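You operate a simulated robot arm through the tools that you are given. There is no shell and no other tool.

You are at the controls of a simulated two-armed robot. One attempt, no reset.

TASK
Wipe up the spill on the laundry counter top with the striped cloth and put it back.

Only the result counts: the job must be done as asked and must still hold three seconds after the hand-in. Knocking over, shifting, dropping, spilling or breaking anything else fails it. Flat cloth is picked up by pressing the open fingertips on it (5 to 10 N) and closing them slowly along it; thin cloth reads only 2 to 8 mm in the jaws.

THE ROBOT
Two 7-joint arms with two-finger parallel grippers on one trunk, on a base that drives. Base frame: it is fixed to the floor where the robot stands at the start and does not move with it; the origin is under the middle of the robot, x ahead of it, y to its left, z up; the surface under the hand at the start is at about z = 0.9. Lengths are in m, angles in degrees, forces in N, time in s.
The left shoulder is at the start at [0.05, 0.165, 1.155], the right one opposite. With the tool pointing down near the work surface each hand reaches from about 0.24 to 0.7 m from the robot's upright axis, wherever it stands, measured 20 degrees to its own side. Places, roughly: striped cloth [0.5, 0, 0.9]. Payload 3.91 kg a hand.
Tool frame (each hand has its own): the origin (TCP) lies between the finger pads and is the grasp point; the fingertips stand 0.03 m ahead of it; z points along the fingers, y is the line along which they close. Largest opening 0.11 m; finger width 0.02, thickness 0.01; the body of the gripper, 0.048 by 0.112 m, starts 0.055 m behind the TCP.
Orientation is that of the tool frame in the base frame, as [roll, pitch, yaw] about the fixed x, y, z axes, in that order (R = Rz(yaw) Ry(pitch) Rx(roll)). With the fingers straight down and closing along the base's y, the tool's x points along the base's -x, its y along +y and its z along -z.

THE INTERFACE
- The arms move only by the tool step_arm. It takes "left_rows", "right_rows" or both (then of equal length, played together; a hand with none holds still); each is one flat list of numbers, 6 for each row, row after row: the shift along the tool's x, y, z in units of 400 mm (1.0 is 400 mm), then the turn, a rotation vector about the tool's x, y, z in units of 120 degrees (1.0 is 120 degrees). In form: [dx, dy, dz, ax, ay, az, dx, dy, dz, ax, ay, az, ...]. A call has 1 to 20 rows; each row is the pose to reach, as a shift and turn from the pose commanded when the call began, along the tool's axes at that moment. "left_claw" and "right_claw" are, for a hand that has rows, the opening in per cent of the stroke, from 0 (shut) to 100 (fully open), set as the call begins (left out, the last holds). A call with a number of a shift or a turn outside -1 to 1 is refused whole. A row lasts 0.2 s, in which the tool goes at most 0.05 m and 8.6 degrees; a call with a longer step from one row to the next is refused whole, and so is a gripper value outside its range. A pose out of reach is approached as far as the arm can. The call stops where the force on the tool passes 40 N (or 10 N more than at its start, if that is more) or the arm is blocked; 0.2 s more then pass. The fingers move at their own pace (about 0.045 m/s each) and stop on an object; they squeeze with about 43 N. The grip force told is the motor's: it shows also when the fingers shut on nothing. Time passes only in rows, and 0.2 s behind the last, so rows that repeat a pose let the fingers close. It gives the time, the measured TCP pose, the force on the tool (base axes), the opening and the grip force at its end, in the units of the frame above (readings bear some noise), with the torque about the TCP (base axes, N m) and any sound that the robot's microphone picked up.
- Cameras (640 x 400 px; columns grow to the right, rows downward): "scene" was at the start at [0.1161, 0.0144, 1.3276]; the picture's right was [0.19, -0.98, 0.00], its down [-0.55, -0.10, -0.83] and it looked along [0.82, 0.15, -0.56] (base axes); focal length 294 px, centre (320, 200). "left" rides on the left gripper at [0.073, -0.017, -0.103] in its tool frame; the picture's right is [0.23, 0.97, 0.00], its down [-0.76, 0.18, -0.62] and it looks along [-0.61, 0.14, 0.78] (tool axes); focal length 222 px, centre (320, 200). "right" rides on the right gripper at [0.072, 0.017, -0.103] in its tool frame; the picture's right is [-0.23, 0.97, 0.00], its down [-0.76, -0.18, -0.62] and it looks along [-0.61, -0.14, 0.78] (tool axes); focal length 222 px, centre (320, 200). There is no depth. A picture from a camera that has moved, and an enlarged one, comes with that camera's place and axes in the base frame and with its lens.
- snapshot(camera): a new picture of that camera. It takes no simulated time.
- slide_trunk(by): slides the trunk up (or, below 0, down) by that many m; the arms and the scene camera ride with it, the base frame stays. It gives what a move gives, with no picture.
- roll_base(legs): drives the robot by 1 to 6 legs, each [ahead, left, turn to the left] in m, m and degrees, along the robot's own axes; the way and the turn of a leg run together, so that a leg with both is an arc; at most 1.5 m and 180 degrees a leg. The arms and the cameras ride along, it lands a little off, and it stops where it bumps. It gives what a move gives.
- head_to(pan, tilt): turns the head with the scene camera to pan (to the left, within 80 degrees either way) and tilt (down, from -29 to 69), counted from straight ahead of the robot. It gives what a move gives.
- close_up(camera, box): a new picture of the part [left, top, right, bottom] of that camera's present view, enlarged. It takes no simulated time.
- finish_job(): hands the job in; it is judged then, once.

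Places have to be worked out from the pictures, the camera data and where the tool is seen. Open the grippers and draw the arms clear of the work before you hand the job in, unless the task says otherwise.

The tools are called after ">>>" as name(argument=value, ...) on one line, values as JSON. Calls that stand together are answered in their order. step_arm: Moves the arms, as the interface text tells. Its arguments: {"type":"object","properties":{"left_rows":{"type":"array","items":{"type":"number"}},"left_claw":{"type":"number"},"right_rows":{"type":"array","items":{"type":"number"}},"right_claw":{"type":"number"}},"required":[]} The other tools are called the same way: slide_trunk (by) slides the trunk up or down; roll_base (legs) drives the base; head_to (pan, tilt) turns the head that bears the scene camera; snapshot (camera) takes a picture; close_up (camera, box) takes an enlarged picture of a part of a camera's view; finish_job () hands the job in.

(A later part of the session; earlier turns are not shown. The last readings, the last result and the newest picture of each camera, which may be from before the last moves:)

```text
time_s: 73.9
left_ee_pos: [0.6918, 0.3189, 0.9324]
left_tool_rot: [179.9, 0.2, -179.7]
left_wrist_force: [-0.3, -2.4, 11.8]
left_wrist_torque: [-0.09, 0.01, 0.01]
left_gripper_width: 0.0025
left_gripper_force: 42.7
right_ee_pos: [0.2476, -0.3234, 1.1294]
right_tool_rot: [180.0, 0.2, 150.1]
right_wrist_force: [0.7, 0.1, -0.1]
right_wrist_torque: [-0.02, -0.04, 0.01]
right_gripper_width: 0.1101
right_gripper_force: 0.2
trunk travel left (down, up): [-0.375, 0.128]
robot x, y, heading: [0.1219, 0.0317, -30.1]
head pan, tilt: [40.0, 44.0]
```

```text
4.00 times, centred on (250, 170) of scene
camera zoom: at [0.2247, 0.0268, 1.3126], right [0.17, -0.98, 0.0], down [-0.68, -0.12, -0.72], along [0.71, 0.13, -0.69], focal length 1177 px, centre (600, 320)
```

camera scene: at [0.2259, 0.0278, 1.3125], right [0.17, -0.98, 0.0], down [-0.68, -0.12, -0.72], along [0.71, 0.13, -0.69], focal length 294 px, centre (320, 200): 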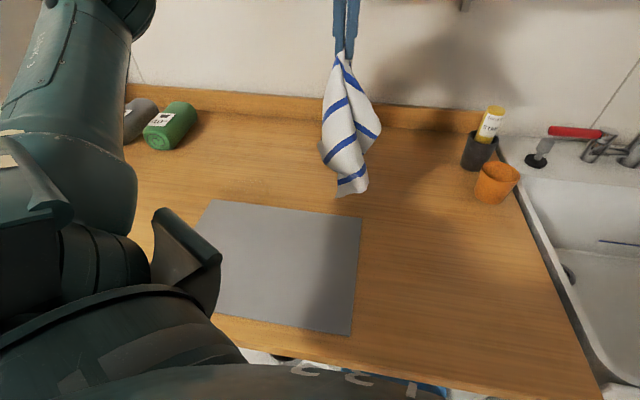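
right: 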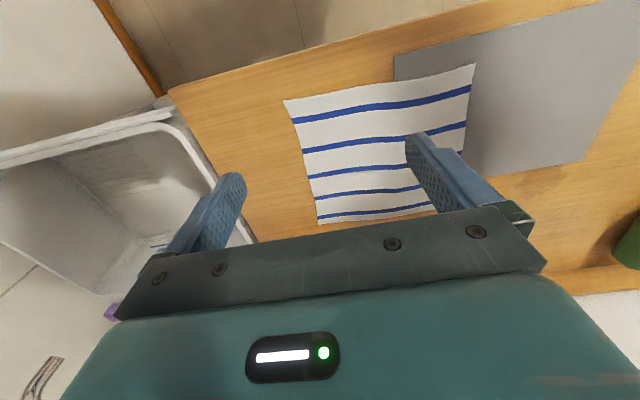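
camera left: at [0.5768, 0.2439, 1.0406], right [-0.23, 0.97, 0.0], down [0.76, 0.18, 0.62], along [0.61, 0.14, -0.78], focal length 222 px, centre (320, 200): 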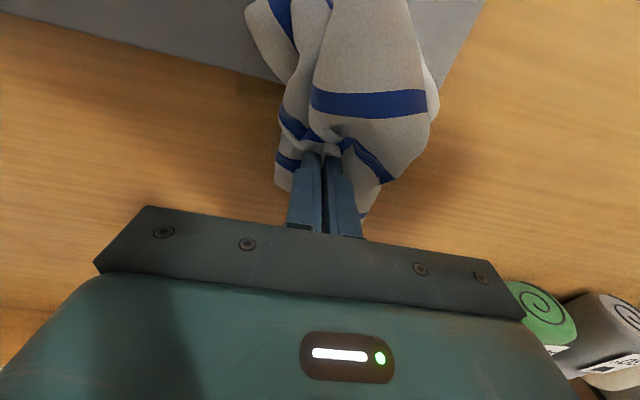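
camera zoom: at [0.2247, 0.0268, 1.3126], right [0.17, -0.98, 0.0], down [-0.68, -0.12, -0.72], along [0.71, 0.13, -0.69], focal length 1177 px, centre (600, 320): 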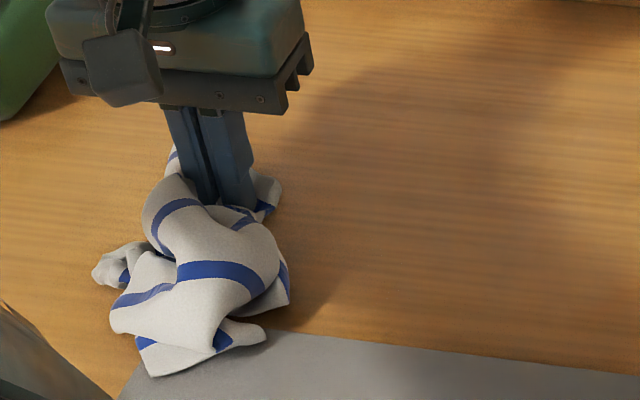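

11.8 N press. Now again over the near half: x≈0.654, 0.64, 0.626 with the same press.

>>> step_arm(left_rows=[0.05, 0, 0, 0, 0, 0, 0.1, 0, 0, 0, 0, 0, 0.1, -0.065, 0, 0, 0, 0, 0.1, -0.13, 0, 0, 0, 0, 0.1, -0.195, 0, 0, 0, 0, 0.1, -0.255, 0, 0, 0, 0, 0.1, -0.31, 0, 0, 0, 0, 0.135, -0.31, 0, 0, 0, 0, 0.135, -0.25, 0, 0, 0, 0, 0.135, -0.185, 0, 0, 0, 0, 0.135, -0.12, 0, 0, 0, 0, 0.135, -0.06, 0, 0, 0, 0, 0.135, 0, 0, 0, 0, 0, 0.17, 0, 0, 0, 0, 0, 0.17, -0.065, 0, 0, 0, 0, 0.17, -0.13, 0, 0, 0, 0, 0.17, -0.195, 0, 0, 0, 0, 0.17, -0.255, 0, 0, 0, 0, 0.17, -0.31, 0, 0, 0, 0])

>>> close_up(camera="scene", box=[170, 120, 330, 220])

```text
time_s: 77.9
left_ee_pos: [0.6264, 0.1949, 0.9326]
left_tool_rot: [179.9, 0.1, -179.8]
left_wrist_force: [3.0, 6.5, 16.3]
left_wrist_torque: [0.21, -0.04, -0.04]
left_gripper_width: 0.0023
left_gripper_force: 41.8
right_ee_pos: [0.2477, -0.3242, 1.1294]
right_tool_rot: [180.0, 0.0, 150.0]
right_wrist_force: [-0.2, 0.3, -0.7]
right_wrist_torque: [0.02, 0.02, -0.01]
right_gripper_width: 0.1102
right_gripper_force: 0.0
trunk travel left (down, up): [-0.375, 0.128]
robot x, y, heading: [0.1197, 0.0313, -29.9]
head pan, tilt: [40.0, 44.0]
```

```text
4.00 times, centred on (250, 170) of scene
camera zoom: at [0.2248, 0.0275, 1.3126], right [0.17, -0.98, 0.0], down [-0.68, -0.12, -0.72], along [0.71, 0.13, -0.69], focal length 1177 px, centre (600, 320)
```

zoom: 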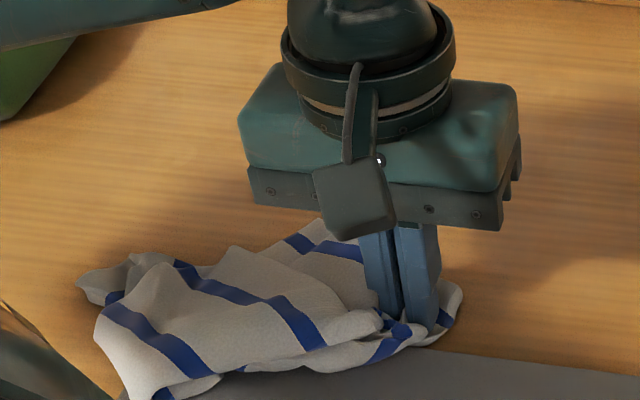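

I lift and move the cloth aside to inspect again.

>>> step_arm(left_rows=[0, 0, -0.05, 0, 0, 0, 0, 0, -0.12, 0, 0, 0, 0, 0, -0.2, 0, 0, 0, 0, 0, -0.28, 0, 0, 0, -0.02, 0, -0.36, 0, 0, 0, -0.04, 0, -0.44, 0, 0, 0, -0.06, 0, -0.52, 0, 0, 0, -0.07, 0, -0.6, 0, 0, 0, -0.07, -0.03, -0.67, 0, 0, 0, -0.07, -0.1, -0.67, 0, 0, 0, -0.07, -0.17, -0.67, 0, 0, 0, -0.07, -0.24, -0.67, 0, 0, 0, -0.07, -0.31, -0.67, 0, 0, 0, -0.07, -0.31, -0.67, 0, 0, 0])

>>> snapshot(camera="scene")

>>> close_up(camera="scene", box=[210, 165, 290, 215])

>>> close_up(camera="left", box=[340, 40, 520, 152])

```text
time_s: 80.9
left_ee_pos: [0.6527, 0.0719, 1.1996]
left_tool_rot: [-179.9, 0.1, -179.8]
left_wrist_force: [-0.3, 0.3, -1.0]
left_wrist_torque: [0.01, -0.01, -0.02]
left_gripper_width: 0.0024
left_gripper_force: 42.3
right_ee_pos: [0.2488, -0.3239, 1.1292]
right_tool_rot: [180.0, 0.0, 150.1]
right_wrist_force: [0.9, -0.3, -0.3]
right_wrist_torque: [0.0, 0.0, 0.01]
right_gripper_width: 0.1098
right_gripper_force: 0.0
trunk travel left (down, up): [-0.375, 0.128]
robot x, y, heading: [0.1177, 0.028, -30.1]
head pan, tilt: [40.0, 44.0]
```

```text
taken
camera scene: at [0.2259, 0.0278, 1.3125], right [0.17, -0.98, 0.0], down [-0.68, -0.12, -0.72], along [0.71, 0.13, -0.69], focal length 294 px, centre (320, 200)
```

scene: 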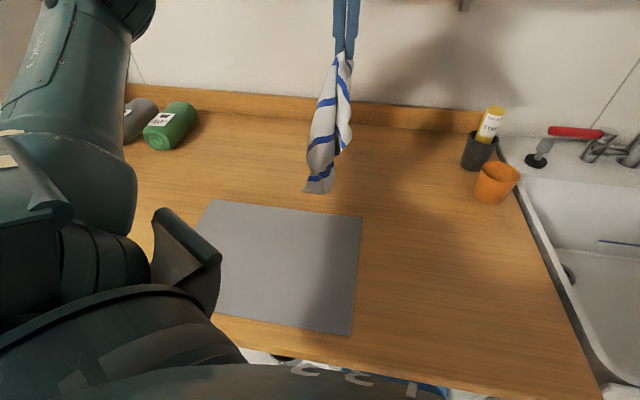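

```text
8.00 times, centred on (250, 190) of scene
camera zoom: at [0.2259, 0.0278, 1.3125], right [0.17, -0.98, 0.0], down [-0.68, -0.12, -0.72], along [0.71, 0.13, -0.69], focal length 2354 px, centre (880, 280)
```

zoom: 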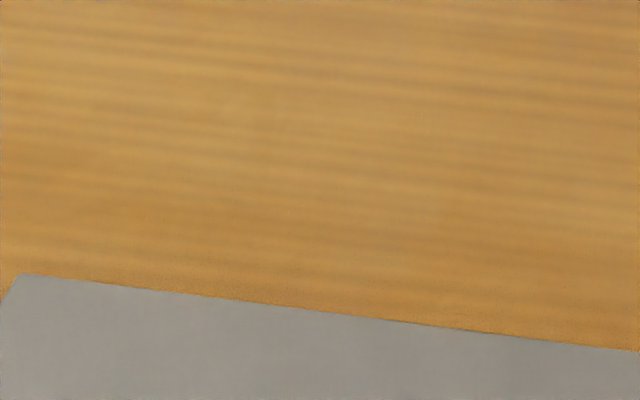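

```text
3.56 times, centred on (430, 96) of left
camera zoom: at [0.5805, 0.0545, 1.3024], right [-0.23, 0.97, 0.0], down [0.76, 0.18, 0.62], along [0.61, 0.14, -0.78], focal length 790 px, centre (-71, 570)
```

zoom: 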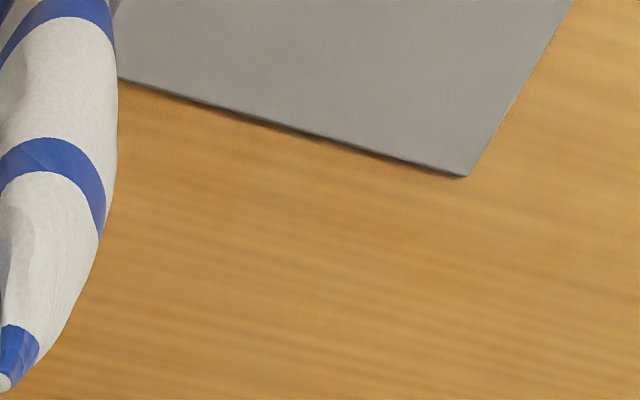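

The spill is completely gone in both views, and the mat's corner is at the same pixels as before. Now the return: I raise a little and bring the hanging cloth back over the near side of its original place, x≈0.40, y≈-0.02.

>>> step_arm(left_rows=[0.0175, -0.077, -0.02, 0, 0, 0, 0.035, -0.154, -0.04, 0, 0, 0, 0.0525, -0.23, -0.05, 0, 0, 0, 0.13, -0.23, -0.05, 0, 0, 0, 0.21, -0.23, -0.05, 0, 0, 0, 0.29, -0.23, -0.05, 0, 0, 0, 0.37, -0.23, -0.05, 0, 0, 0, 0.45, -0.23, -0.05, 0, 0, 0, 0.53, -0.23, -0.05, 0, 0, 0, 0.59, -0.23, -0.05, 0, 0, 0, 0.6325, -0.23, -0.05, 0, 0, 0, 0.6325, -0.23, -0.05, 0, 0, 0, 0.6325, -0.23, -0.05, 0, 0, 0])

>>> snapshot(camera="scene")

>>> snapshot(camera="left")

```text
time_s: 83.7
left_ee_pos: [0.3995, -0.0215, 1.2193]
left_tool_rot: [180.0, 0.1, -179.8]
left_wrist_force: [0.0, 0.2, 0.0]
left_wrist_torque: [0.01, 0.01, 0.01]
left_gripper_width: 0.0022
left_gripper_force: 42.1
right_ee_pos: [0.2474, -0.3236, 1.1291]
right_tool_rot: [-180.0, 0.1, 150.0]
right_wrist_force: [0.1, -0.2, 0.1]
right_wrist_torque: [-0.01, 0.01, 0.0]
right_gripper_width: 0.1102
right_gripper_force: 0.0
trunk travel left (down, up): [-0.375, 0.128]
robot x, y, heading: [0.1216, 0.0298, -30.0]
head pan, tilt: [40.0, 44.0]
```

```text
taken
camera scene: at [0.2259, 0.0275, 1.3125], right [0.17, -0.98, 0.0], down [-0.68, -0.12, -0.72], along [0.71, 0.13, -0.69], focal length 294 px, centre (320, 200)
```

scene: 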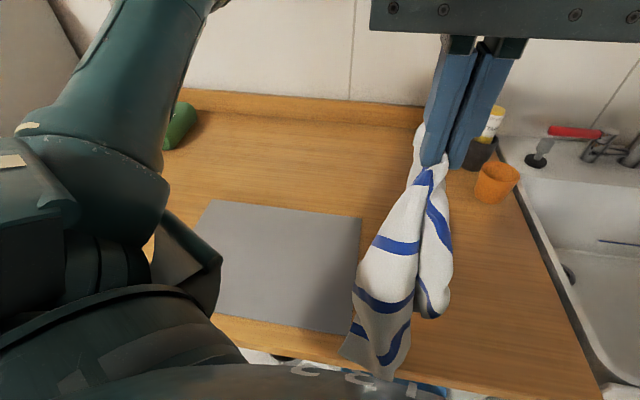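

```text
taken
camera left: at [0.3273, -0.0388, 1.3221], right [-0.23, 0.97, 0.0], down [0.76, 0.18, 0.62], along [0.61, 0.14, -0.78], focal length 222 px, centre (320, 200)
```

left: 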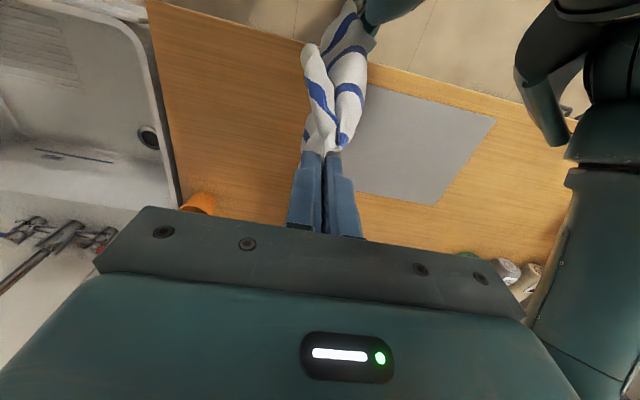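

The cloth is still swinging towards the robot a bit. I wait about a second for it to settle and move the hand slightly ahead to x≈0.42.

>>> step_arm(left_rows=[-0.025, 0, 0, 0, 0, 0, -0.05, 0, 0, 0, 0, 0, -0.05, 0, 0, 0, 0, 0, -0.05, 0, 0, 0, 0, 0, -0.05, 0, 0, 0, 0, 0, -0.05, 0, 0, 0, 0, 0, -0.05, 0, 0, 0, 0, 0])

>>> snapshot(camera="scene")

```text
time_s: 85.3
left_ee_pos: [0.4205, -0.0217, 1.2191]
left_tool_rot: [180.0, 0.1, -179.7]
left_wrist_force: [0.0, 0.3, -0.1]
left_wrist_torque: [0.02, -0.01, 0.0]
left_gripper_width: 0.0023
left_gripper_force: 41.7
right_ee_pos: [0.2479, -0.3235, 1.1293]
right_tool_rot: [180.0, 0.0, 150.0]
right_wrist_force: [-0.3, -0.2, -0.2]
right_wrist_torque: [-0.03, -0.03, -0.01]
right_gripper_width: 0.1102
right_gripper_force: 0.1
trunk travel left (down, up): [-0.375, 0.128]
robot x, y, heading: [0.1218, 0.0286, -29.9]
head pan, tilt: [40.0, 44.0]
```

```text
taken
camera scene: at [0.2259, 0.0275, 1.3125], right [0.17, -0.98, 0.0], down [-0.68, -0.12, -0.72], along [0.71, 0.13, -0.69], focal length 294 px, centre (320, 200)
```

scene: 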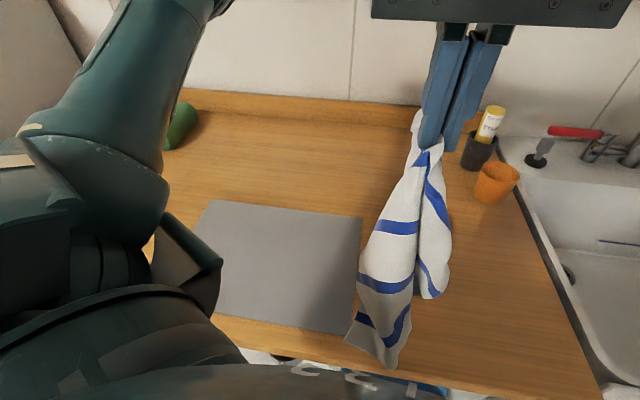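

The cloth's lower end hangs ~7 cm nearer than the hand. I move the hand to x≈0.485, then lower along an arc toward +x so the near edge lands at x≈0.415 and the rest is laid out behind it.

>>> step_arm(left_rows=[-0.0875, 0, 0, 0, 0, 0, -0.1625, 0, 0, 0, 0, 0, -0.1625, 0, 0.04, 0, 0, 0, -0.1625, 0, 0.075, 0, 0, 0, -0.175, 0, 0.125, 0, 0, 0, -0.225, 0, 0.175, 0, 0, 0, -0.2625, 0, 0.225, 0, 0, 0, -0.3, 0, 0.275, 0, 0, 0])

>>> snapshot(camera="scene")

```text
time_s: 87.1
left_ee_pos: [0.5415, -0.0206, 1.1091]
left_tool_rot: [-179.8, 0.1, -179.9]
left_wrist_force: [-0.1, -0.7, -0.6]
left_wrist_torque: [-0.01, -0.03, 0.0]
left_gripper_width: 0.0023
left_gripper_force: 42.3
right_ee_pos: [0.2489, -0.3243, 1.1294]
right_tool_rot: [-180.0, 0.0, 150.1]
right_wrist_force: [0.3, -0.9, -0.5]
right_wrist_torque: [0.01, 0.0, 0.01]
right_gripper_width: 0.1103
right_gripper_force: 0.0
trunk travel left (down, up): [-0.375, 0.128]
robot x, y, heading: [0.1212, 0.0298, -30.0]
head pan, tilt: [40.0, 44.0]
```

```text
taken
camera scene: at [0.2263, 0.0276, 1.3124], right [0.17, -0.98, 0.0], down [-0.68, -0.12, -0.72], along [0.71, 0.13, -0.69], focal length 294 px, centre (320, 200)
```

scene: 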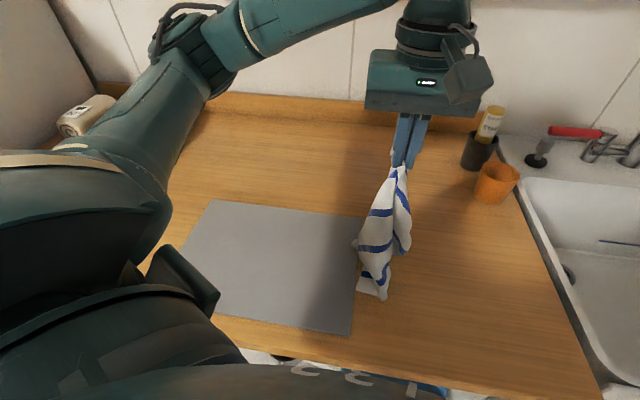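

The near edge landed at x≈0.457, about 4 cm too far ahead. I lift again, go back to x≈0.44, let it settle, and lower to touch down nearer.

>>> step_arm(left_rows=[0.02, 0, -0.08, 0, 0, 0, 0.06, 0, -0.16, 0, 0, 0, 0.12, 0, -0.225, 0, 0, 0, 0.18, 0, -0.225, 0, 0, 0, 0.22, 0, -0.225, 0, 0, 0, 0.25, 0, -0.225, 0, 0, 0, 0.25, 0, -0.225, 0, 0, 0, 0.25, 0, -0.225, 0, 0, 0, 0.25, 0, -0.225, 0, 0, 0, 0.25, 0, -0.225, 0, 0, 0, 0.25, 0, -0.19, 0, 0, 0, 0.25, 0, -0.15, 0, 0, 0, 0.25, 0, -0.11, 0, 0, 0])

>>> snapshot(camera="scene")

```text
time_s: 89.9
left_ee_pos: [0.4406, -0.0204, 1.1534]
left_tool_rot: [180.0, 0.1, -179.7]
left_wrist_force: [0.1, 0.4, -0.5]
left_wrist_torque: [0.03, -0.01, 0.0]
left_gripper_width: 0.0024
left_gripper_force: 42.1
right_ee_pos: [0.2492, -0.3241, 1.1278]
right_tool_rot: [-180.0, 0.0, 149.9]
right_wrist_force: [-0.8, -0.1, 0.2]
right_wrist_torque: [-0.03, -0.01, 0.0]
right_gripper_width: 0.1102
right_gripper_force: 0.0
trunk travel left (down, up): [-0.375, 0.128]
robot x, y, heading: [0.1188, 0.025, -29.9]
head pan, tilt: [40.0, 44.0]
```

```text
taken
camera scene: at [0.2261, 0.0275, 1.3125], right [0.17, -0.98, 0.0], down [-0.68, -0.12, -0.72], along [0.71, 0.13, -0.69], focal length 294 px, centre (320, 200)
```

scene: 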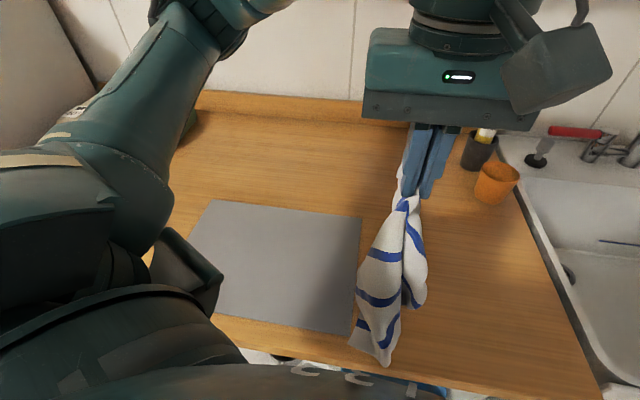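

The lower end now touches down at x≈0.37. I lay it out toward +x with a slight drag to straighten it.

>>> step_arm(left_rows=[-0.0375, 0, 0.0225, 0, 0, 0, -0.075, 0, 0.06, 0, 0, 0, -0.1125, 0, 0.09, 0, 0, 0, -0.15, 0, 0.1225, 0, 0, 0, -0.1875, 0, 0.16, 0, 0, 0, -0.225, 0, 0.205, 0, 0, 0, -0.2625, 0, 0.2475, 0, 0, 0, -0.3, 0, 0.2975, 0, 0, 0, -0.3375, 0, 0.3475, 0, 0, 0, -0.375, 0, 0.3975, 0, 0, 0, -0.4, 0, 0.435, 0, 0, 0])

>>> snapshot(camera="scene")

>>> snapshot(camera="left")

```text
time_s: 92.3
left_ee_pos: [0.6017, -0.0205, 0.9786]
left_tool_rot: [179.9, 0.2, -179.9]
left_wrist_force: [-0.1, 0.0, -0.4]
left_wrist_torque: [0.03, -0.01, 0.01]
left_gripper_width: 0.0023
left_gripper_force: 41.7
right_ee_pos: [0.2486, -0.3242, 1.1295]
right_tool_rot: [-179.9, 0.1, 149.8]
right_wrist_force: [-0.7, -0.7, 0.8]
right_wrist_torque: [0.0, -0.01, 0.0]
right_gripper_width: 0.11
right_gripper_force: 0.0
trunk travel left (down, up): [-0.375, 0.128]
robot x, y, heading: [0.1211, 0.0315, -29.9]
head pan, tilt: [40.0, 44.0]
```

```text
taken
camera scene: at [0.226, 0.0275, 1.3125], right [0.17, -0.98, 0.0], down [-0.68, -0.12, -0.72], along [0.71, 0.13, -0.69], focal length 294 px, centre (320, 200)
```

scene: 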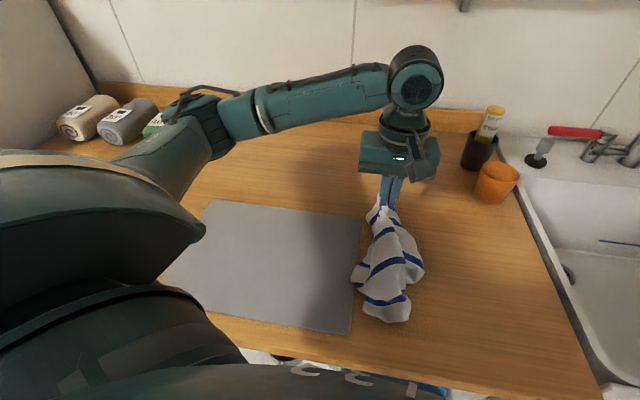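

```text
taken
camera left: at [0.5282, -0.0379, 1.0823], right [-0.23, 0.97, 0.0], down [0.76, 0.18, 0.62], along [0.61, 0.14, -0.78], focal length 222 px, centre (320, 200)
```

left: 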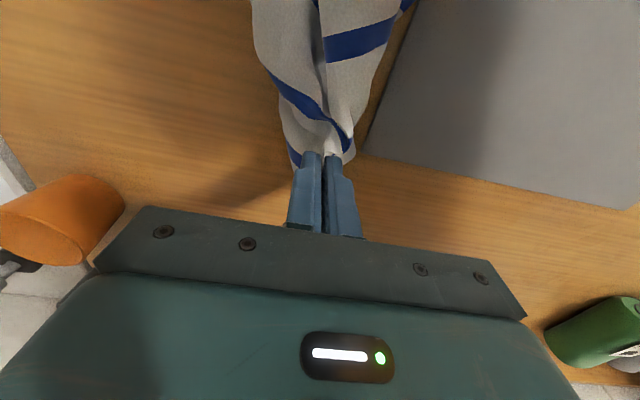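

Near end lies at x≈0.42. I finish the lay-down to x≈0.64 near the counter.

>>> step_arm(left_rows=[-0.0375, 0, 0.03, 0, 0, 0, -0.07, 0, 0.06, 0, 0, 0, -0.09, 0, 0.085, 0, 0, 0, -0.1, 0, 0.1, 0, 0, 0, -0.1, 0, 0.105, 0, 0, 0])

>>> close_up(camera="scene", box=[280, 170, 520, 320])

>>> snapshot(camera="left")

```text
time_s: 93.5
left_ee_pos: [0.6413, -0.0206, 0.9382]
left_tool_rot: [-179.9, 0.1, -179.8]
left_wrist_force: [0.3, 0.4, 0.9]
left_wrist_torque: [0.04, 0.03, 0.0]
left_gripper_width: 0.0024
left_gripper_force: 41.9
right_ee_pos: [0.2484, -0.3245, 1.1277]
right_tool_rot: [-179.9, 0.0, 149.9]
right_wrist_force: [0.4, -0.4, -0.7]
right_wrist_torque: [-0.01, 0.0, 0.02]
right_gripper_width: 0.11
right_gripper_force: 0.1
trunk travel left (down, up): [-0.375, 0.128]
robot x, y, heading: [0.1191, 0.0295, -30.1]
head pan, tilt: [40.0, 44.0]
```

```text
2.67 times, centred on (400, 245) of scene
camera zoom: at [0.2259, 0.0275, 1.3125], right [0.17, -0.98, 0.0], down [-0.68, -0.12, -0.72], along [0.71, 0.13, -0.69], focal length 785 px, centre (107, 80)
```

zoom: 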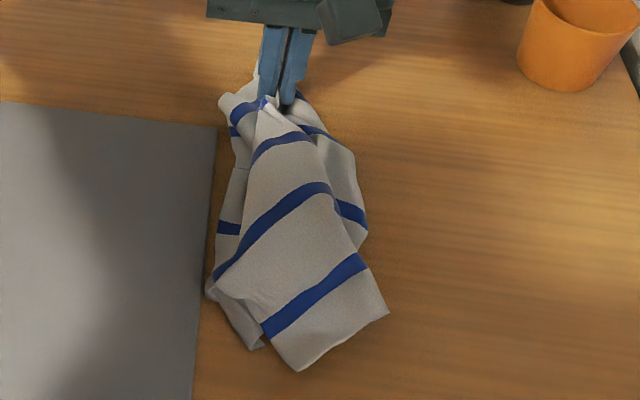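

```text
taken
camera left: at [0.5682, -0.0377, 1.0409], right [-0.23, 0.97, 0.0], down [0.76, 0.18, 0.62], along [0.61, 0.14, -0.78], focal length 222 px, centre (320, 200)
```

left: 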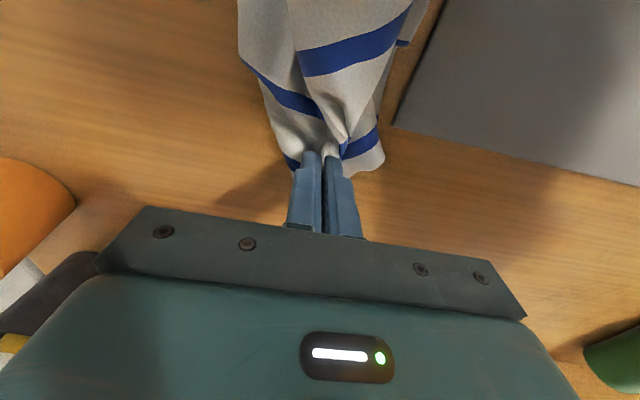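

The cloth is back at its place but folded into a strip (x 0.44–0.66, y −0.09…0.01). I release gently: a few mm lower, open slowly, then rise straight up.

>>> step_arm(left_rows=[0, 0, 0.0075, 0, 0, 0, 0, 0, 0.0075, 0, 0, 0], left_claw=10)

>>> step_arm(left_rows=[0, 0, 0, 0, 0, 0, 0, 0, 0, 0, 0, 0, 0, 0, 0, 0, 0, 0], left_claw=35)

>>> step_arm(left_rows=[0, 0, -0.03, 0, 0, 0, 0, 0, -0.06, 0, 0, 0, 0, 0, -0.12, 0, 0, 0, 0, 0, -0.2, 0, 0, 0, 0, 0, -0.3, 0, 0, 0, 0, 0, -0.4, 0, 0, 0])

>>> snapshot(camera="scene")

>>> close_up(camera="scene", box=[280, 170, 520, 320])

>>> snapshot(camera="left")

```text
time_s: 94.1
left_ee_pos: [0.6409, -0.0212, 0.9358]
left_tool_rot: [180.0, 0.2, -179.8]
left_wrist_force: [0.2, 0.5, 0.6]
left_wrist_torque: [0.01, -0.02, -0.02]
left_gripper_width: 0.0109
left_gripper_force: 0.1
right_ee_pos: [0.2477, -0.3238, 1.1286]
right_tool_rot: [-179.9, -0.1, 150.0]
right_wrist_force: [0.2, 0.0, 0.7]
right_wrist_torque: [-0.02, 0.01, -0.02]
right_gripper_width: 0.1098
right_gripper_force: 0.1
trunk travel left (down, up): [-0.375, 0.128]
robot x, y, heading: [0.1224, 0.0293, -30.1]
head pan, tilt: [40.0, 44.0]
```

```text
time_s: 94.9
left_ee_pos: [0.6409, -0.0199, 0.9336]
left_tool_rot: [-180.0, 0.1, -179.8]
left_wrist_force: [-0.2, 0.4, 0.2]
left_wrist_torque: [-0.02, -0.04, 0.0]
left_gripper_width: 0.0385
left_gripper_force: 0.1
right_ee_pos: [0.2488, -0.3242, 1.1284]
right_tool_rot: [179.9, -0.1, 150.0]
right_wrist_force: [-0.2, 0.3, -0.5]
right_wrist_torque: [-0.03, 0.01, 0.01]
right_gripper_width: 0.11
right_gripper_force: 0.0
trunk travel left (down, up): [-0.375, 0.128]
robot x, y, heading: [0.1182, 0.0313, -30.3]
head pan, tilt: [40.0, 44.0]
```

```text
time_s: 96.3
left_ee_pos: [0.6404, -0.0191, 1.0965]
left_tool_rot: [-180.0, 0.1, -179.7]
left_wrist_force: [-0.2, -0.5, 0.4]
left_wrist_torque: [0.01, -0.02, 0.0]
left_gripper_width: 0.0387
left_gripper_force: 0.0
right_ee_pos: [0.2489, -0.3247, 1.1288]
right_tool_rot: [-179.9, 0.0, 150.0]
right_wrist_force: [0.1, 0.1, 0.1]
right_wrist_torque: [0.03, 0.0, 0.01]
right_gripper_width: 0.1099
right_gripper_force: 0.1
trunk travel left (down, up): [-0.375, 0.128]
robot x, y, heading: [0.1213, 0.0315, -29.9]
head pan, tilt: [40.0, 44.0]
```

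```text
taken
camera scene: at [0.2255, 0.0275, 1.3124], right [0.17, -0.98, 0.0], down [-0.68, -0.12, -0.72], along [0.71, 0.13, -0.69], focal length 294 px, centre (320, 200)
```

scene: 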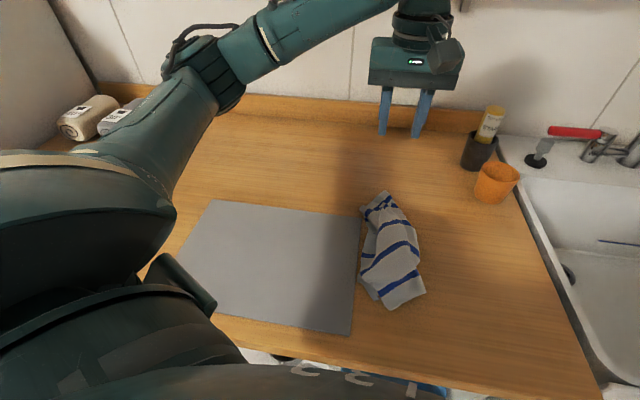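

```text
2.67 times, centred on (400, 245) of scene
camera zoom: at [0.2255, 0.0275, 1.3124], right [0.17, -0.98, 0.0], down [-0.68, -0.12, -0.72], along [0.71, 0.13, -0.69], focal length 785 px, centre (107, 80)
```

zoom: 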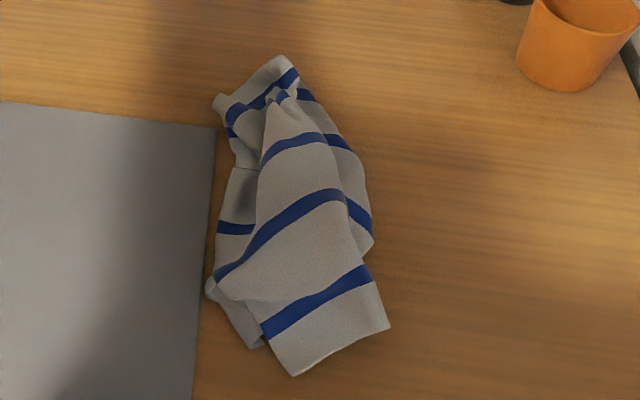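

```text
taken
camera left: at [0.5672, -0.0375, 1.1986], right [-0.23, 0.97, 0.0], down [0.76, 0.18, 0.62], along [0.61, 0.14, -0.78], focal length 222 px, centre (320, 200)
```

left: 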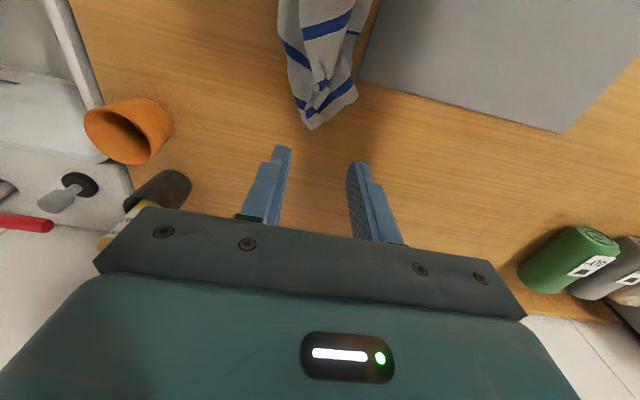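

Released cleanly; nothing else has moved. The cloth is in place but folded narrow, so I look closer to see how it might be spread out.

>>> close_up(camera="scene", box=[335, 180, 447, 320])

>>> close_up(camera="left", box=[220, 0, 400, 140])

```text
2.86 times, centred on (391, 250) of scene
camera zoom: at [0.2255, 0.0275, 1.3124], right [0.17, -0.98, 0.0], down [-0.68, -0.12, -0.72], along [0.71, 0.13, -0.69], focal length 841 px, centre (117, 57)
```

zoom: 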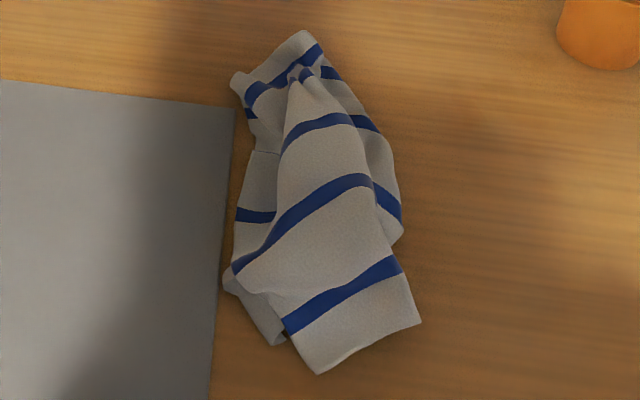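

```text
2.86 times, centred on (310, 70) of left
camera zoom: at [0.5672, -0.0375, 1.1986], right [-0.23, 0.97, 0.0], down [0.76, 0.18, 0.62], along [0.61, 0.14, -0.78], focal length 635 px, centre (349, 571)
```

zoom: 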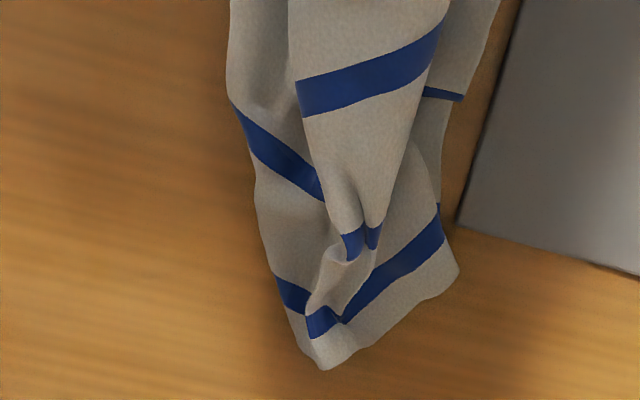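

The cloth's centre is already at about [0.54, −0.03] (start: [0.54, −0.02]), but it's folded narrow. The left wing lies as a single layer with its far-left corner at ≈[0.627, 0.022]; I'll pinch near that corner and pull it out to the left behind the mat. First I turn the gripper to yaw 90° (closing along x) above [0.635, −0.002].

>>> step_arm(left_rows=[0.0012, 0.004, 0, 0, 0, 0.0682, 0.0024, 0.008, 0, 0, 0, 0.1364, 0.0036, 0.012, 0, 0, 0, 0.2046, 0.0048, 0.016, 0, 0, 0, 0.2728, 0.006, 0.02, 0, 0, 0, 0.341, 0.0072, 0.024, 0, 0, 0, 0.4092, 0.0084, 0.028, 0.02, 0, 0, 0.4774, 0.0096, 0.032, 0.06, 0, 0, 0.5456, 0.0108, 0.036, 0.12, 0, 0, 0.6138, 0.012, 0.04, 0.18, 0, 0, 0.682, 0.0125, 0.0425, 0.24, 0, 0, 0.75, 0.0125, 0.0425, 0.3, 0, 0, 0.75, 0.0125, 0.0425, 0.3, 0, 0, 0.75], left_claw=24)

>>> snapshot(camera="scene")

>>> close_up(camera="scene", box=[320, 130, 480, 230])

>>> snapshot(camera="left")

```text
time_s: 99.1
left_ee_pos: [0.6367, -0.0039, 0.974]
left_tool_rot: [179.9, 0.1, 90.1]
left_wrist_force: [-0.2, -0.2, -0.6]
left_wrist_torque: [-0.01, 0.07, 0.0]
left_gripper_width: 0.0265
left_gripper_force: 0.1
right_ee_pos: [0.2485, -0.3246, 1.1291]
right_tool_rot: [180.0, 0.0, 150.0]
right_wrist_force: [-0.4, -0.4, -0.5]
right_wrist_torque: [0.02, -0.02, -0.01]
right_gripper_width: 0.1098
right_gripper_force: 0.1
trunk travel left (down, up): [-0.375, 0.128]
robot x, y, heading: [0.1183, 0.0274, -30.1]
head pan, tilt: [40.0, 44.0]
```

```text
taken
camera scene: at [0.2259, 0.0275, 1.3125], right [0.17, -0.98, 0.0], down [-0.68, -0.12, -0.72], along [0.71, 0.13, -0.69], focal length 294 px, centre (320, 200)
```

scene: 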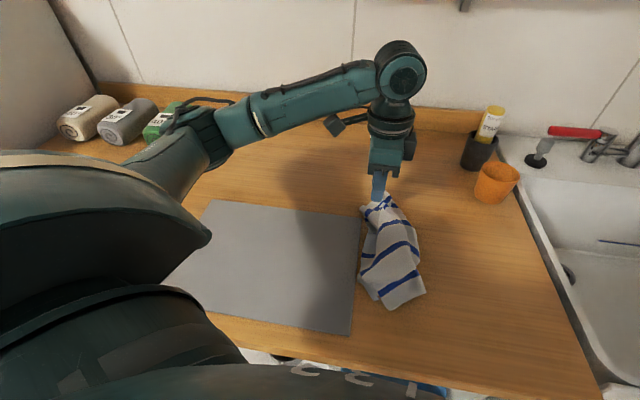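

```text
4.00 times, centred on (400, 180) of scene
camera zoom: at [0.2259, 0.0275, 1.3125], right [0.17, -0.98, 0.0], down [-0.68, -0.12, -0.72], along [0.71, 0.13, -0.69], focal length 1177 px, centre (0, 280)
```

zoom: 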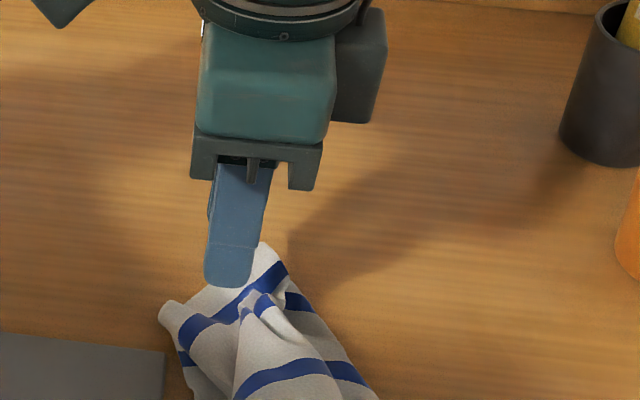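

```text
taken
camera left: at [0.6184, 0.0689, 1.0777], right [0.97, 0.23, 0.0], down [0.18, -0.76, 0.62], along [0.14, -0.61, -0.78], focal length 222 px, centre (320, 200)
```

left: 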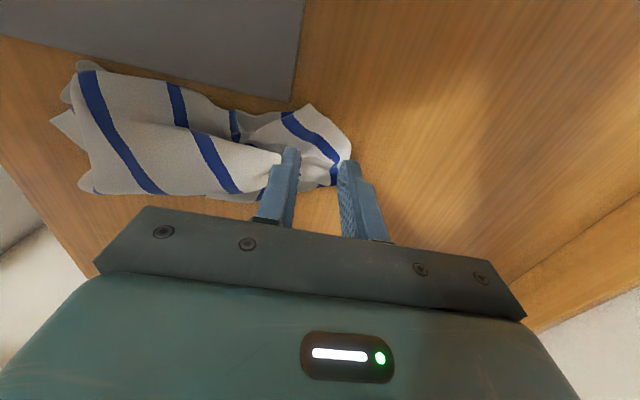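

From this side view I see the far edge; the far finger would land just off the cloth. I shift 12 mm toward the robot and lower to just above the cloth.

>>> step_arm(left_rows=[0, -0.03, 0, 0, 0, 0, 0, -0.03, 0.04, 0, 0, 0, 0, -0.03, 0.08, 0, 0, 0, 0, -0.03, 0.08, 0, 0, 0])

>>> snapshot(camera="left")

>>> close_up(camera="scene", box=[320, 150, 448, 230])

```text
time_s: 100.1
left_ee_pos: [0.6236, -0.0032, 0.9425]
left_tool_rot: [179.9, 0.0, 90.2]
left_wrist_force: [0.2, -0.3, 0.4]
left_wrist_torque: [0.01, 0.02, 0.04]
left_gripper_width: 0.0266
left_gripper_force: 0.2
right_ee_pos: [0.2481, -0.3246, 1.1297]
right_tool_rot: [179.9, 0.0, 150.0]
right_wrist_force: [0.1, 0.4, -0.5]
right_wrist_torque: [0.01, 0.02, 0.01]
right_gripper_width: 0.1098
right_gripper_force: 0.0
trunk travel left (down, up): [-0.375, 0.128]
robot x, y, heading: [0.1197, 0.0343, -29.9]
head pan, tilt: [40.0, 44.0]
```

```text
taken
camera left: at [0.6062, 0.0688, 1.0454], right [0.97, 0.23, 0.0], down [0.18, -0.76, 0.62], along [0.14, -0.61, -0.78], focal length 222 px, centre (320, 200)
```

left: 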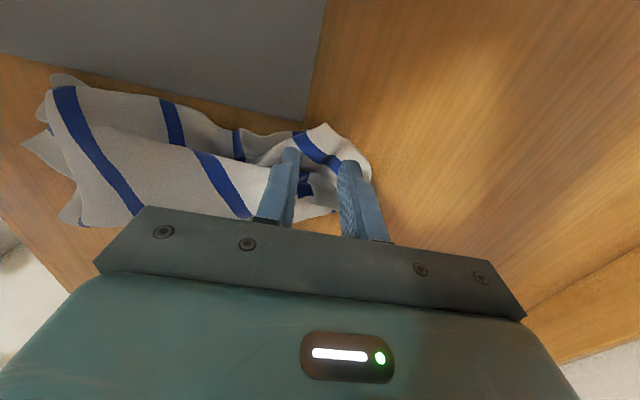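

```text
5.00 times, centred on (384, 190) of scene
camera zoom: at [0.2259, 0.0275, 1.3125], right [0.17, -0.98, 0.0], down [-0.68, -0.12, -0.72], along [0.71, 0.13, -0.69], focal length 1471 px, centre (0, 250)
```

zoom: 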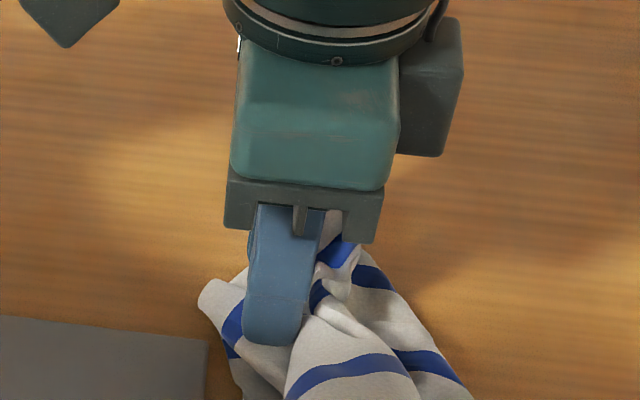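

Good placement: both fingers over the left wing's far corner, beside the flap. Lowering in small steps to contact.

>>> step_arm(left_rows=[0, 0, 0.01, 0, 0, 0, 0, 0, 0.02, 0, 0, 0, 0, 0, 0.02, 0, 0, 0])

>>> step_arm(left_rows=[0, 0, 0.005, 0, 0, 0, 0, 0, 0.005, 0, 0, 0])

```text
time_s: 100.9
left_ee_pos: [0.6233, -0.0016, 0.9335]
left_tool_rot: [179.9, 0.0, 90.2]
left_wrist_force: [0.6, 0.5, 0.0]
left_wrist_torque: [-0.03, 0.05, 0.03]
left_gripper_width: 0.0262
left_gripper_force: 0.1
right_ee_pos: [0.2483, -0.3246, 1.1295]
right_tool_rot: [180.0, 0.0, 150.0]
right_wrist_force: [-0.8, -0.5, -1.1]
right_wrist_torque: [-0.03, -0.02, 0.01]
right_gripper_width: 0.11
right_gripper_force: 0.0
trunk travel left (down, up): [-0.375, 0.128]
robot x, y, heading: [0.1181, 0.0294, -30.0]
head pan, tilt: [40.0, 44.0]
```

```text
time_s: 101.5
left_ee_pos: [0.6238, -0.0045, 0.9329]
left_tool_rot: [179.9, 0.1, 90.2]
left_wrist_force: [0.0, 1.3, 6.6]
left_wrist_torque: [0.04, 0.09, 0.01]
left_gripper_width: 0.0262
left_gripper_force: 0.2
right_ee_pos: [0.2474, -0.3231, 1.1296]
right_tool_rot: [-180.0, 0.0, 149.9]
right_wrist_force: [-1.0, 0.2, 0.6]
right_wrist_torque: [-0.02, -0.02, 0.0]
right_gripper_width: 0.1098
right_gripper_force: 0.0
trunk travel left (down, up): [-0.375, 0.128]
robot x, y, heading: [0.1187, 0.0296, -29.9]
head pan, tilt: [40.0, 44.0]
```

6.6 N, mostly on the near finger; I tilt by half a degree to load both and start closing slowly.

>>> step_arm(left_rows=[0, 0, 0.001, 0.004, 0, 0, 0, 0, 0.001, 0.004, 0, 0])

```text
time_s: 102.1
left_ee_pos: [0.6245, -0.0037, 0.9331]
left_tool_rot: [-179.8, 0.1, 90.1]
left_wrist_force: [1.5, 1.2, 10.0]
left_wrist_torque: [0.07, 0.1, -0.01]
left_gripper_width: 0.0255
left_gripper_force: 0.0
right_ee_pos: [0.2482, -0.3247, 1.1292]
right_tool_rot: [-180.0, 0.1, 150.0]
right_wrist_force: [0.0, -0.4, -0.5]
right_wrist_torque: [0.0, -0.02, 0.0]
right_gripper_width: 0.1101
right_gripper_force: 0.1
trunk travel left (down, up): [-0.375, 0.128]
robot x, y, heading: [0.1204, 0.0229, -29.7]
head pan, tilt: [40.0, 44.0]
```

Better (both fingers touch). A little more tilt and slightly less press.

>>> step_arm(left_rows=[0, 0, -0.0008, 0.005, 0, 0, 0, 0, -0.0008, 0.005, 0, 0])

```text
time_s: 102.7
left_ee_pos: [0.6233, -0.0039, 0.9321]
left_tool_rot: [-179.0, -0.1, 90.2]
left_wrist_force: [1.7, 0.5, 8.1]
left_wrist_torque: [0.02, 0.07, 0.0]
left_gripper_width: 0.0254
left_gripper_force: 0.0
right_ee_pos: [0.2478, -0.3236, 1.1288]
right_tool_rot: [-180.0, 0.0, 150.0]
right_wrist_force: [-0.7, -0.5, -0.8]
right_wrist_torque: [0.02, 0.0, -0.03]
right_gripper_width: 0.1099
right_gripper_force: 0.0
trunk travel left (down, up): [-0.375, 0.128]
robot x, y, heading: [0.118, 0.0313, -30.0]
head pan, tilt: [40.0, 44.0]
```

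8 N with a usable balance. Now I close slowly in small steps.

>>> step_arm(left_rows=[0, 0, 0, 0.001, 0, 0, 0, 0, 0, 0.001, 0, 0], left_claw=18)

>>> step_arm(left_rows=[0, 0, 0.0003, 0, 0, 0, 0, 0, 0.0003, 0, 0, 0], left_claw=12)

>>> snapshot(camera="left")

>>> close_up(camera="scene", box=[320, 150, 448, 230])

```text
time_s: 103.3
left_ee_pos: [0.6239, -0.0039, 0.9326]
left_tool_rot: [-178.9, 0.1, 90.2]
left_wrist_force: [-0.4, -0.4, 5.7]
left_wrist_torque: [0.03, 0.07, -0.01]
left_gripper_width: 0.02
left_gripper_force: 0.0
right_ee_pos: [0.2484, -0.3252, 1.1287]
right_tool_rot: [180.0, 0.0, 150.0]
right_wrist_force: [-0.1, 0.1, 0.2]
right_wrist_torque: [-0.01, 0.01, -0.02]
right_gripper_width: 0.1098
right_gripper_force: 0.0
trunk travel left (down, up): [-0.375, 0.128]
robot x, y, heading: [0.1219, 0.0297, -29.9]
head pan, tilt: [40.0, 44.0]
```

```text
time_s: 103.9
left_ee_pos: [0.6232, -0.0027, 0.9326]
left_tool_rot: [-178.9, 0.0, 90.2]
left_wrist_force: [-0.1, -0.3, 6.5]
left_wrist_torque: [0.02, 0.08, 0.0]
left_gripper_width: 0.0138
left_gripper_force: 0.7
right_ee_pos: [0.2473, -0.3244, 1.1287]
right_tool_rot: [-179.9, 0.0, 149.9]
right_wrist_force: [-0.4, -0.4, 0.2]
right_wrist_torque: [0.02, -0.01, 0.0]
right_gripper_width: 0.1099
right_gripper_force: 0.1
trunk travel left (down, up): [-0.375, 0.128]
robot x, y, heading: [0.1213, 0.0307, -29.8]
head pan, tilt: [40.0, 44.0]
```

```text
taken
camera left: at [0.608, 0.0687, 1.036], right [0.97, 0.23, -0.02], down [0.19, -0.76, 0.62], along [0.13, -0.61, -0.78], focal length 222 px, centre (320, 200)
```

left: 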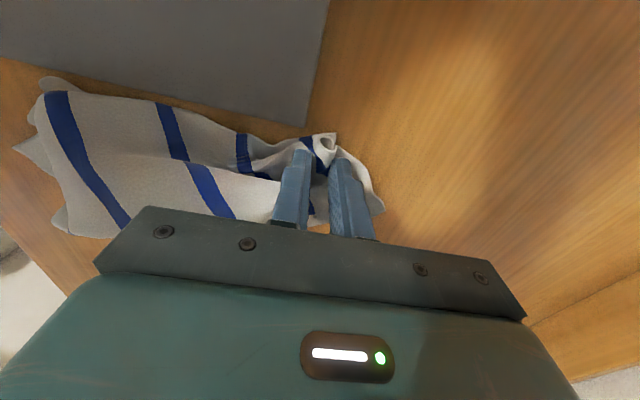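

```text
5.00 times, centred on (384, 190) of scene
camera zoom: at [0.2253, 0.0275, 1.3125], right [0.17, -0.98, 0.0], down [-0.68, -0.12, -0.72], along [0.71, 0.13, -0.69], focal length 1471 px, centre (0, 250)
```

zoom: 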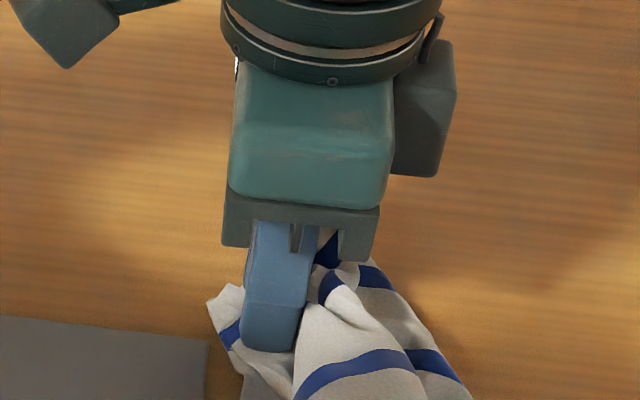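

A fold of the corner is rising between the fingers. I close fully.

>>> step_arm(left_rows=[0, 0, 0, 0, 0, 0, 0, 0, 0, 0, 0, 0], left_claw=6)

>>> step_arm(left_rows=[0, 0, 0, 0, 0, 0, 0, 0, 0, 0, 0, 0, 0, 0, 0, 0, 0, 0], left_claw=0)

>>> snapshot(camera="left")

```text
time_s: 104.5
left_ee_pos: [0.6235, -0.0034, 0.9322]
left_tool_rot: [-178.9, -0.1, 90.2]
left_wrist_force: [-0.3, -0.9, 6.0]
left_wrist_torque: [0.02, 0.07, -0.01]
left_gripper_width: 0.0074
left_gripper_force: 1.1
right_ee_pos: [0.2467, -0.3242, 1.1287]
right_tool_rot: [179.9, 0.0, 150.1]
right_wrist_force: [0.2, 0.4, -0.5]
right_wrist_torque: [-0.01, 0.0, -0.02]
right_gripper_width: 0.1101
right_gripper_force: 0.1
trunk travel left (down, up): [-0.375, 0.128]
robot x, y, heading: [0.1199, 0.0286, -30.1]
head pan, tilt: [40.0, 44.0]
```

```text
time_s: 105.3
left_ee_pos: [0.6237, -0.0041, 0.9316]
left_tool_rot: [-178.8, 0.0, 90.2]
left_wrist_force: [1.1, 1.0, 6.5]
left_wrist_torque: [0.05, 0.01, 0.01]
left_gripper_width: 0.0028
left_gripper_force: 42.7
right_ee_pos: [0.2476, -0.3242, 1.1281]
right_tool_rot: [-179.9, 0.1, 150.0]
right_wrist_force: [0.6, 0.3, 0.4]
right_wrist_torque: [0.02, 0.01, -0.04]
right_gripper_width: 0.11
right_gripper_force: 0.1
trunk travel left (down, up): [-0.375, 0.128]
robot x, y, heading: [0.1196, 0.0306, -29.8]
head pan, tilt: [40.0, 44.0]
```

```text
taken
camera left: at [0.6082, 0.0688, 1.036], right [0.97, 0.23, -0.02], down [0.19, -0.76, 0.62], along [0.13, -0.61, -0.78], focal length 222 px, centre (320, 200)
```

left: 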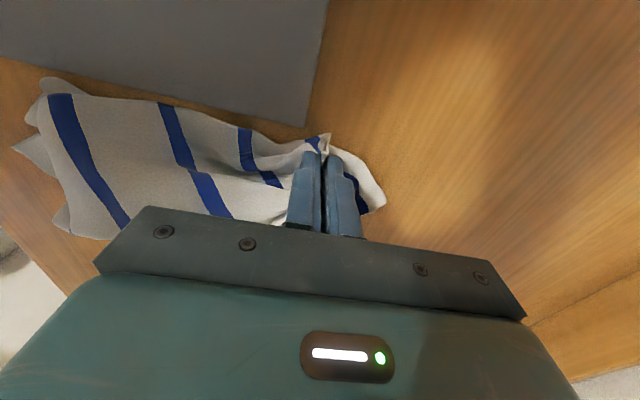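

Gripped (2.8 mm, 42 N). I lift 2 cm and pull the corner left, behind the mat, to about [0.649, 0.10].

>>> step_arm(left_rows=[0, 0.03, -0.03, 0, 0, 0, 0.02, 0.0625, -0.05, 0, 0, 0, 0.06, 0.0625, -0.05, 0, 0, 0, 0.1, 0.0625, -0.05, 0, 0, 0, 0.14, 0.0625, -0.05, 0, 0, 0, 0.18, 0.0625, -0.05, 0, 0, 0, 0.22, 0.0625, -0.05, 0, 0, 0, 0.26, 0.0625, -0.05, 0, 0, 0, 0.26, 0.0625, -0.05, 0, 0, 0])

>>> snapshot(camera="scene")

>>> snapshot(camera="left")

```text
time_s: 107.3
left_ee_pos: [0.6488, 0.1008, 0.9525]
left_tool_rot: [-178.9, -0.1, 90.0]
left_wrist_force: [-0.3, -0.4, -0.2]
left_wrist_torque: [0.0, 0.03, 0.0]
left_gripper_width: 0.0026
left_gripper_force: 42.8
right_ee_pos: [0.2483, -0.3254, 1.1294]
right_tool_rot: [-180.0, 0.0, 150.1]
right_wrist_force: [-0.2, 0.4, -0.5]
right_wrist_torque: [0.0, 0.02, -0.01]
right_gripper_width: 0.1097
right_gripper_force: 0.1
trunk travel left (down, up): [-0.375, 0.128]
robot x, y, heading: [0.1218, 0.029, -29.8]
head pan, tilt: [40.0, 44.0]
```

```text
taken
camera scene: at [0.2259, 0.0274, 1.3125], right [0.17, -0.98, 0.0], down [-0.68, -0.12, -0.72], along [0.71, 0.13, -0.69], focal length 294 px, centre (320, 200)
```

scene: 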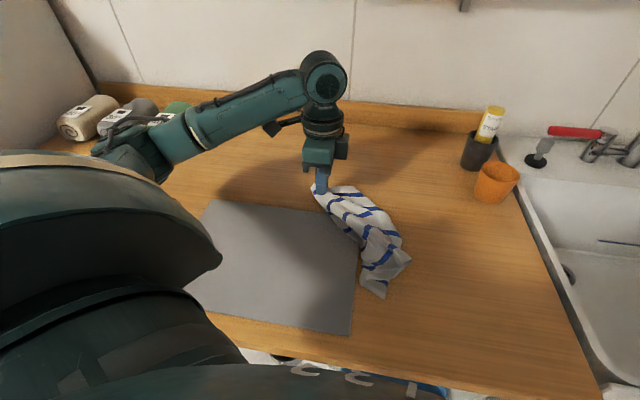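

```text
taken
camera left: at [0.6338, 0.173, 1.0555], right [0.97, 0.23, -0.02], down [0.19, -0.76, 0.62], along [0.13, -0.61, -0.78], focal length 222 px, centre (320, 200)
```

left: 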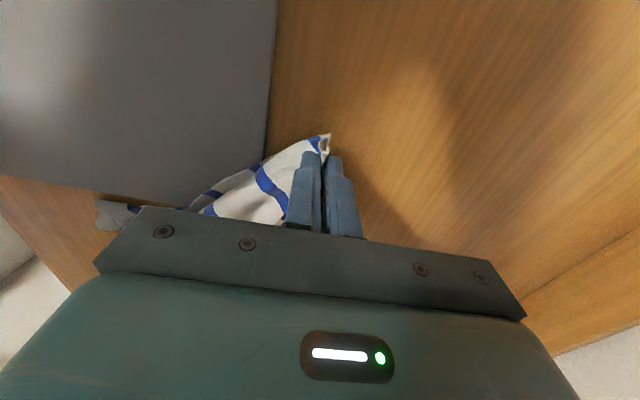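

The corner moved left and the cloth follows as a diagonal. I zoom in to see how it unfolded.

>>> close_up(camera="scene", box=[290, 160, 450, 310])

```text
2.67 times, centred on (370, 235) of scene
camera zoom: at [0.2259, 0.0274, 1.3125], right [0.17, -0.98, 0.0], down [-0.68, -0.12, -0.72], along [0.71, 0.13, -0.69], focal length 785 px, centre (187, 107)
```

zoom: 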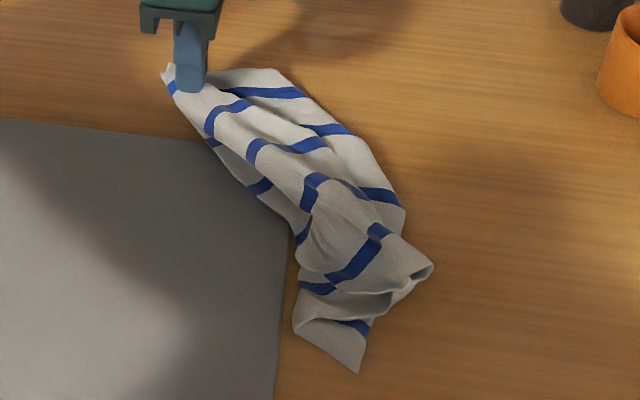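

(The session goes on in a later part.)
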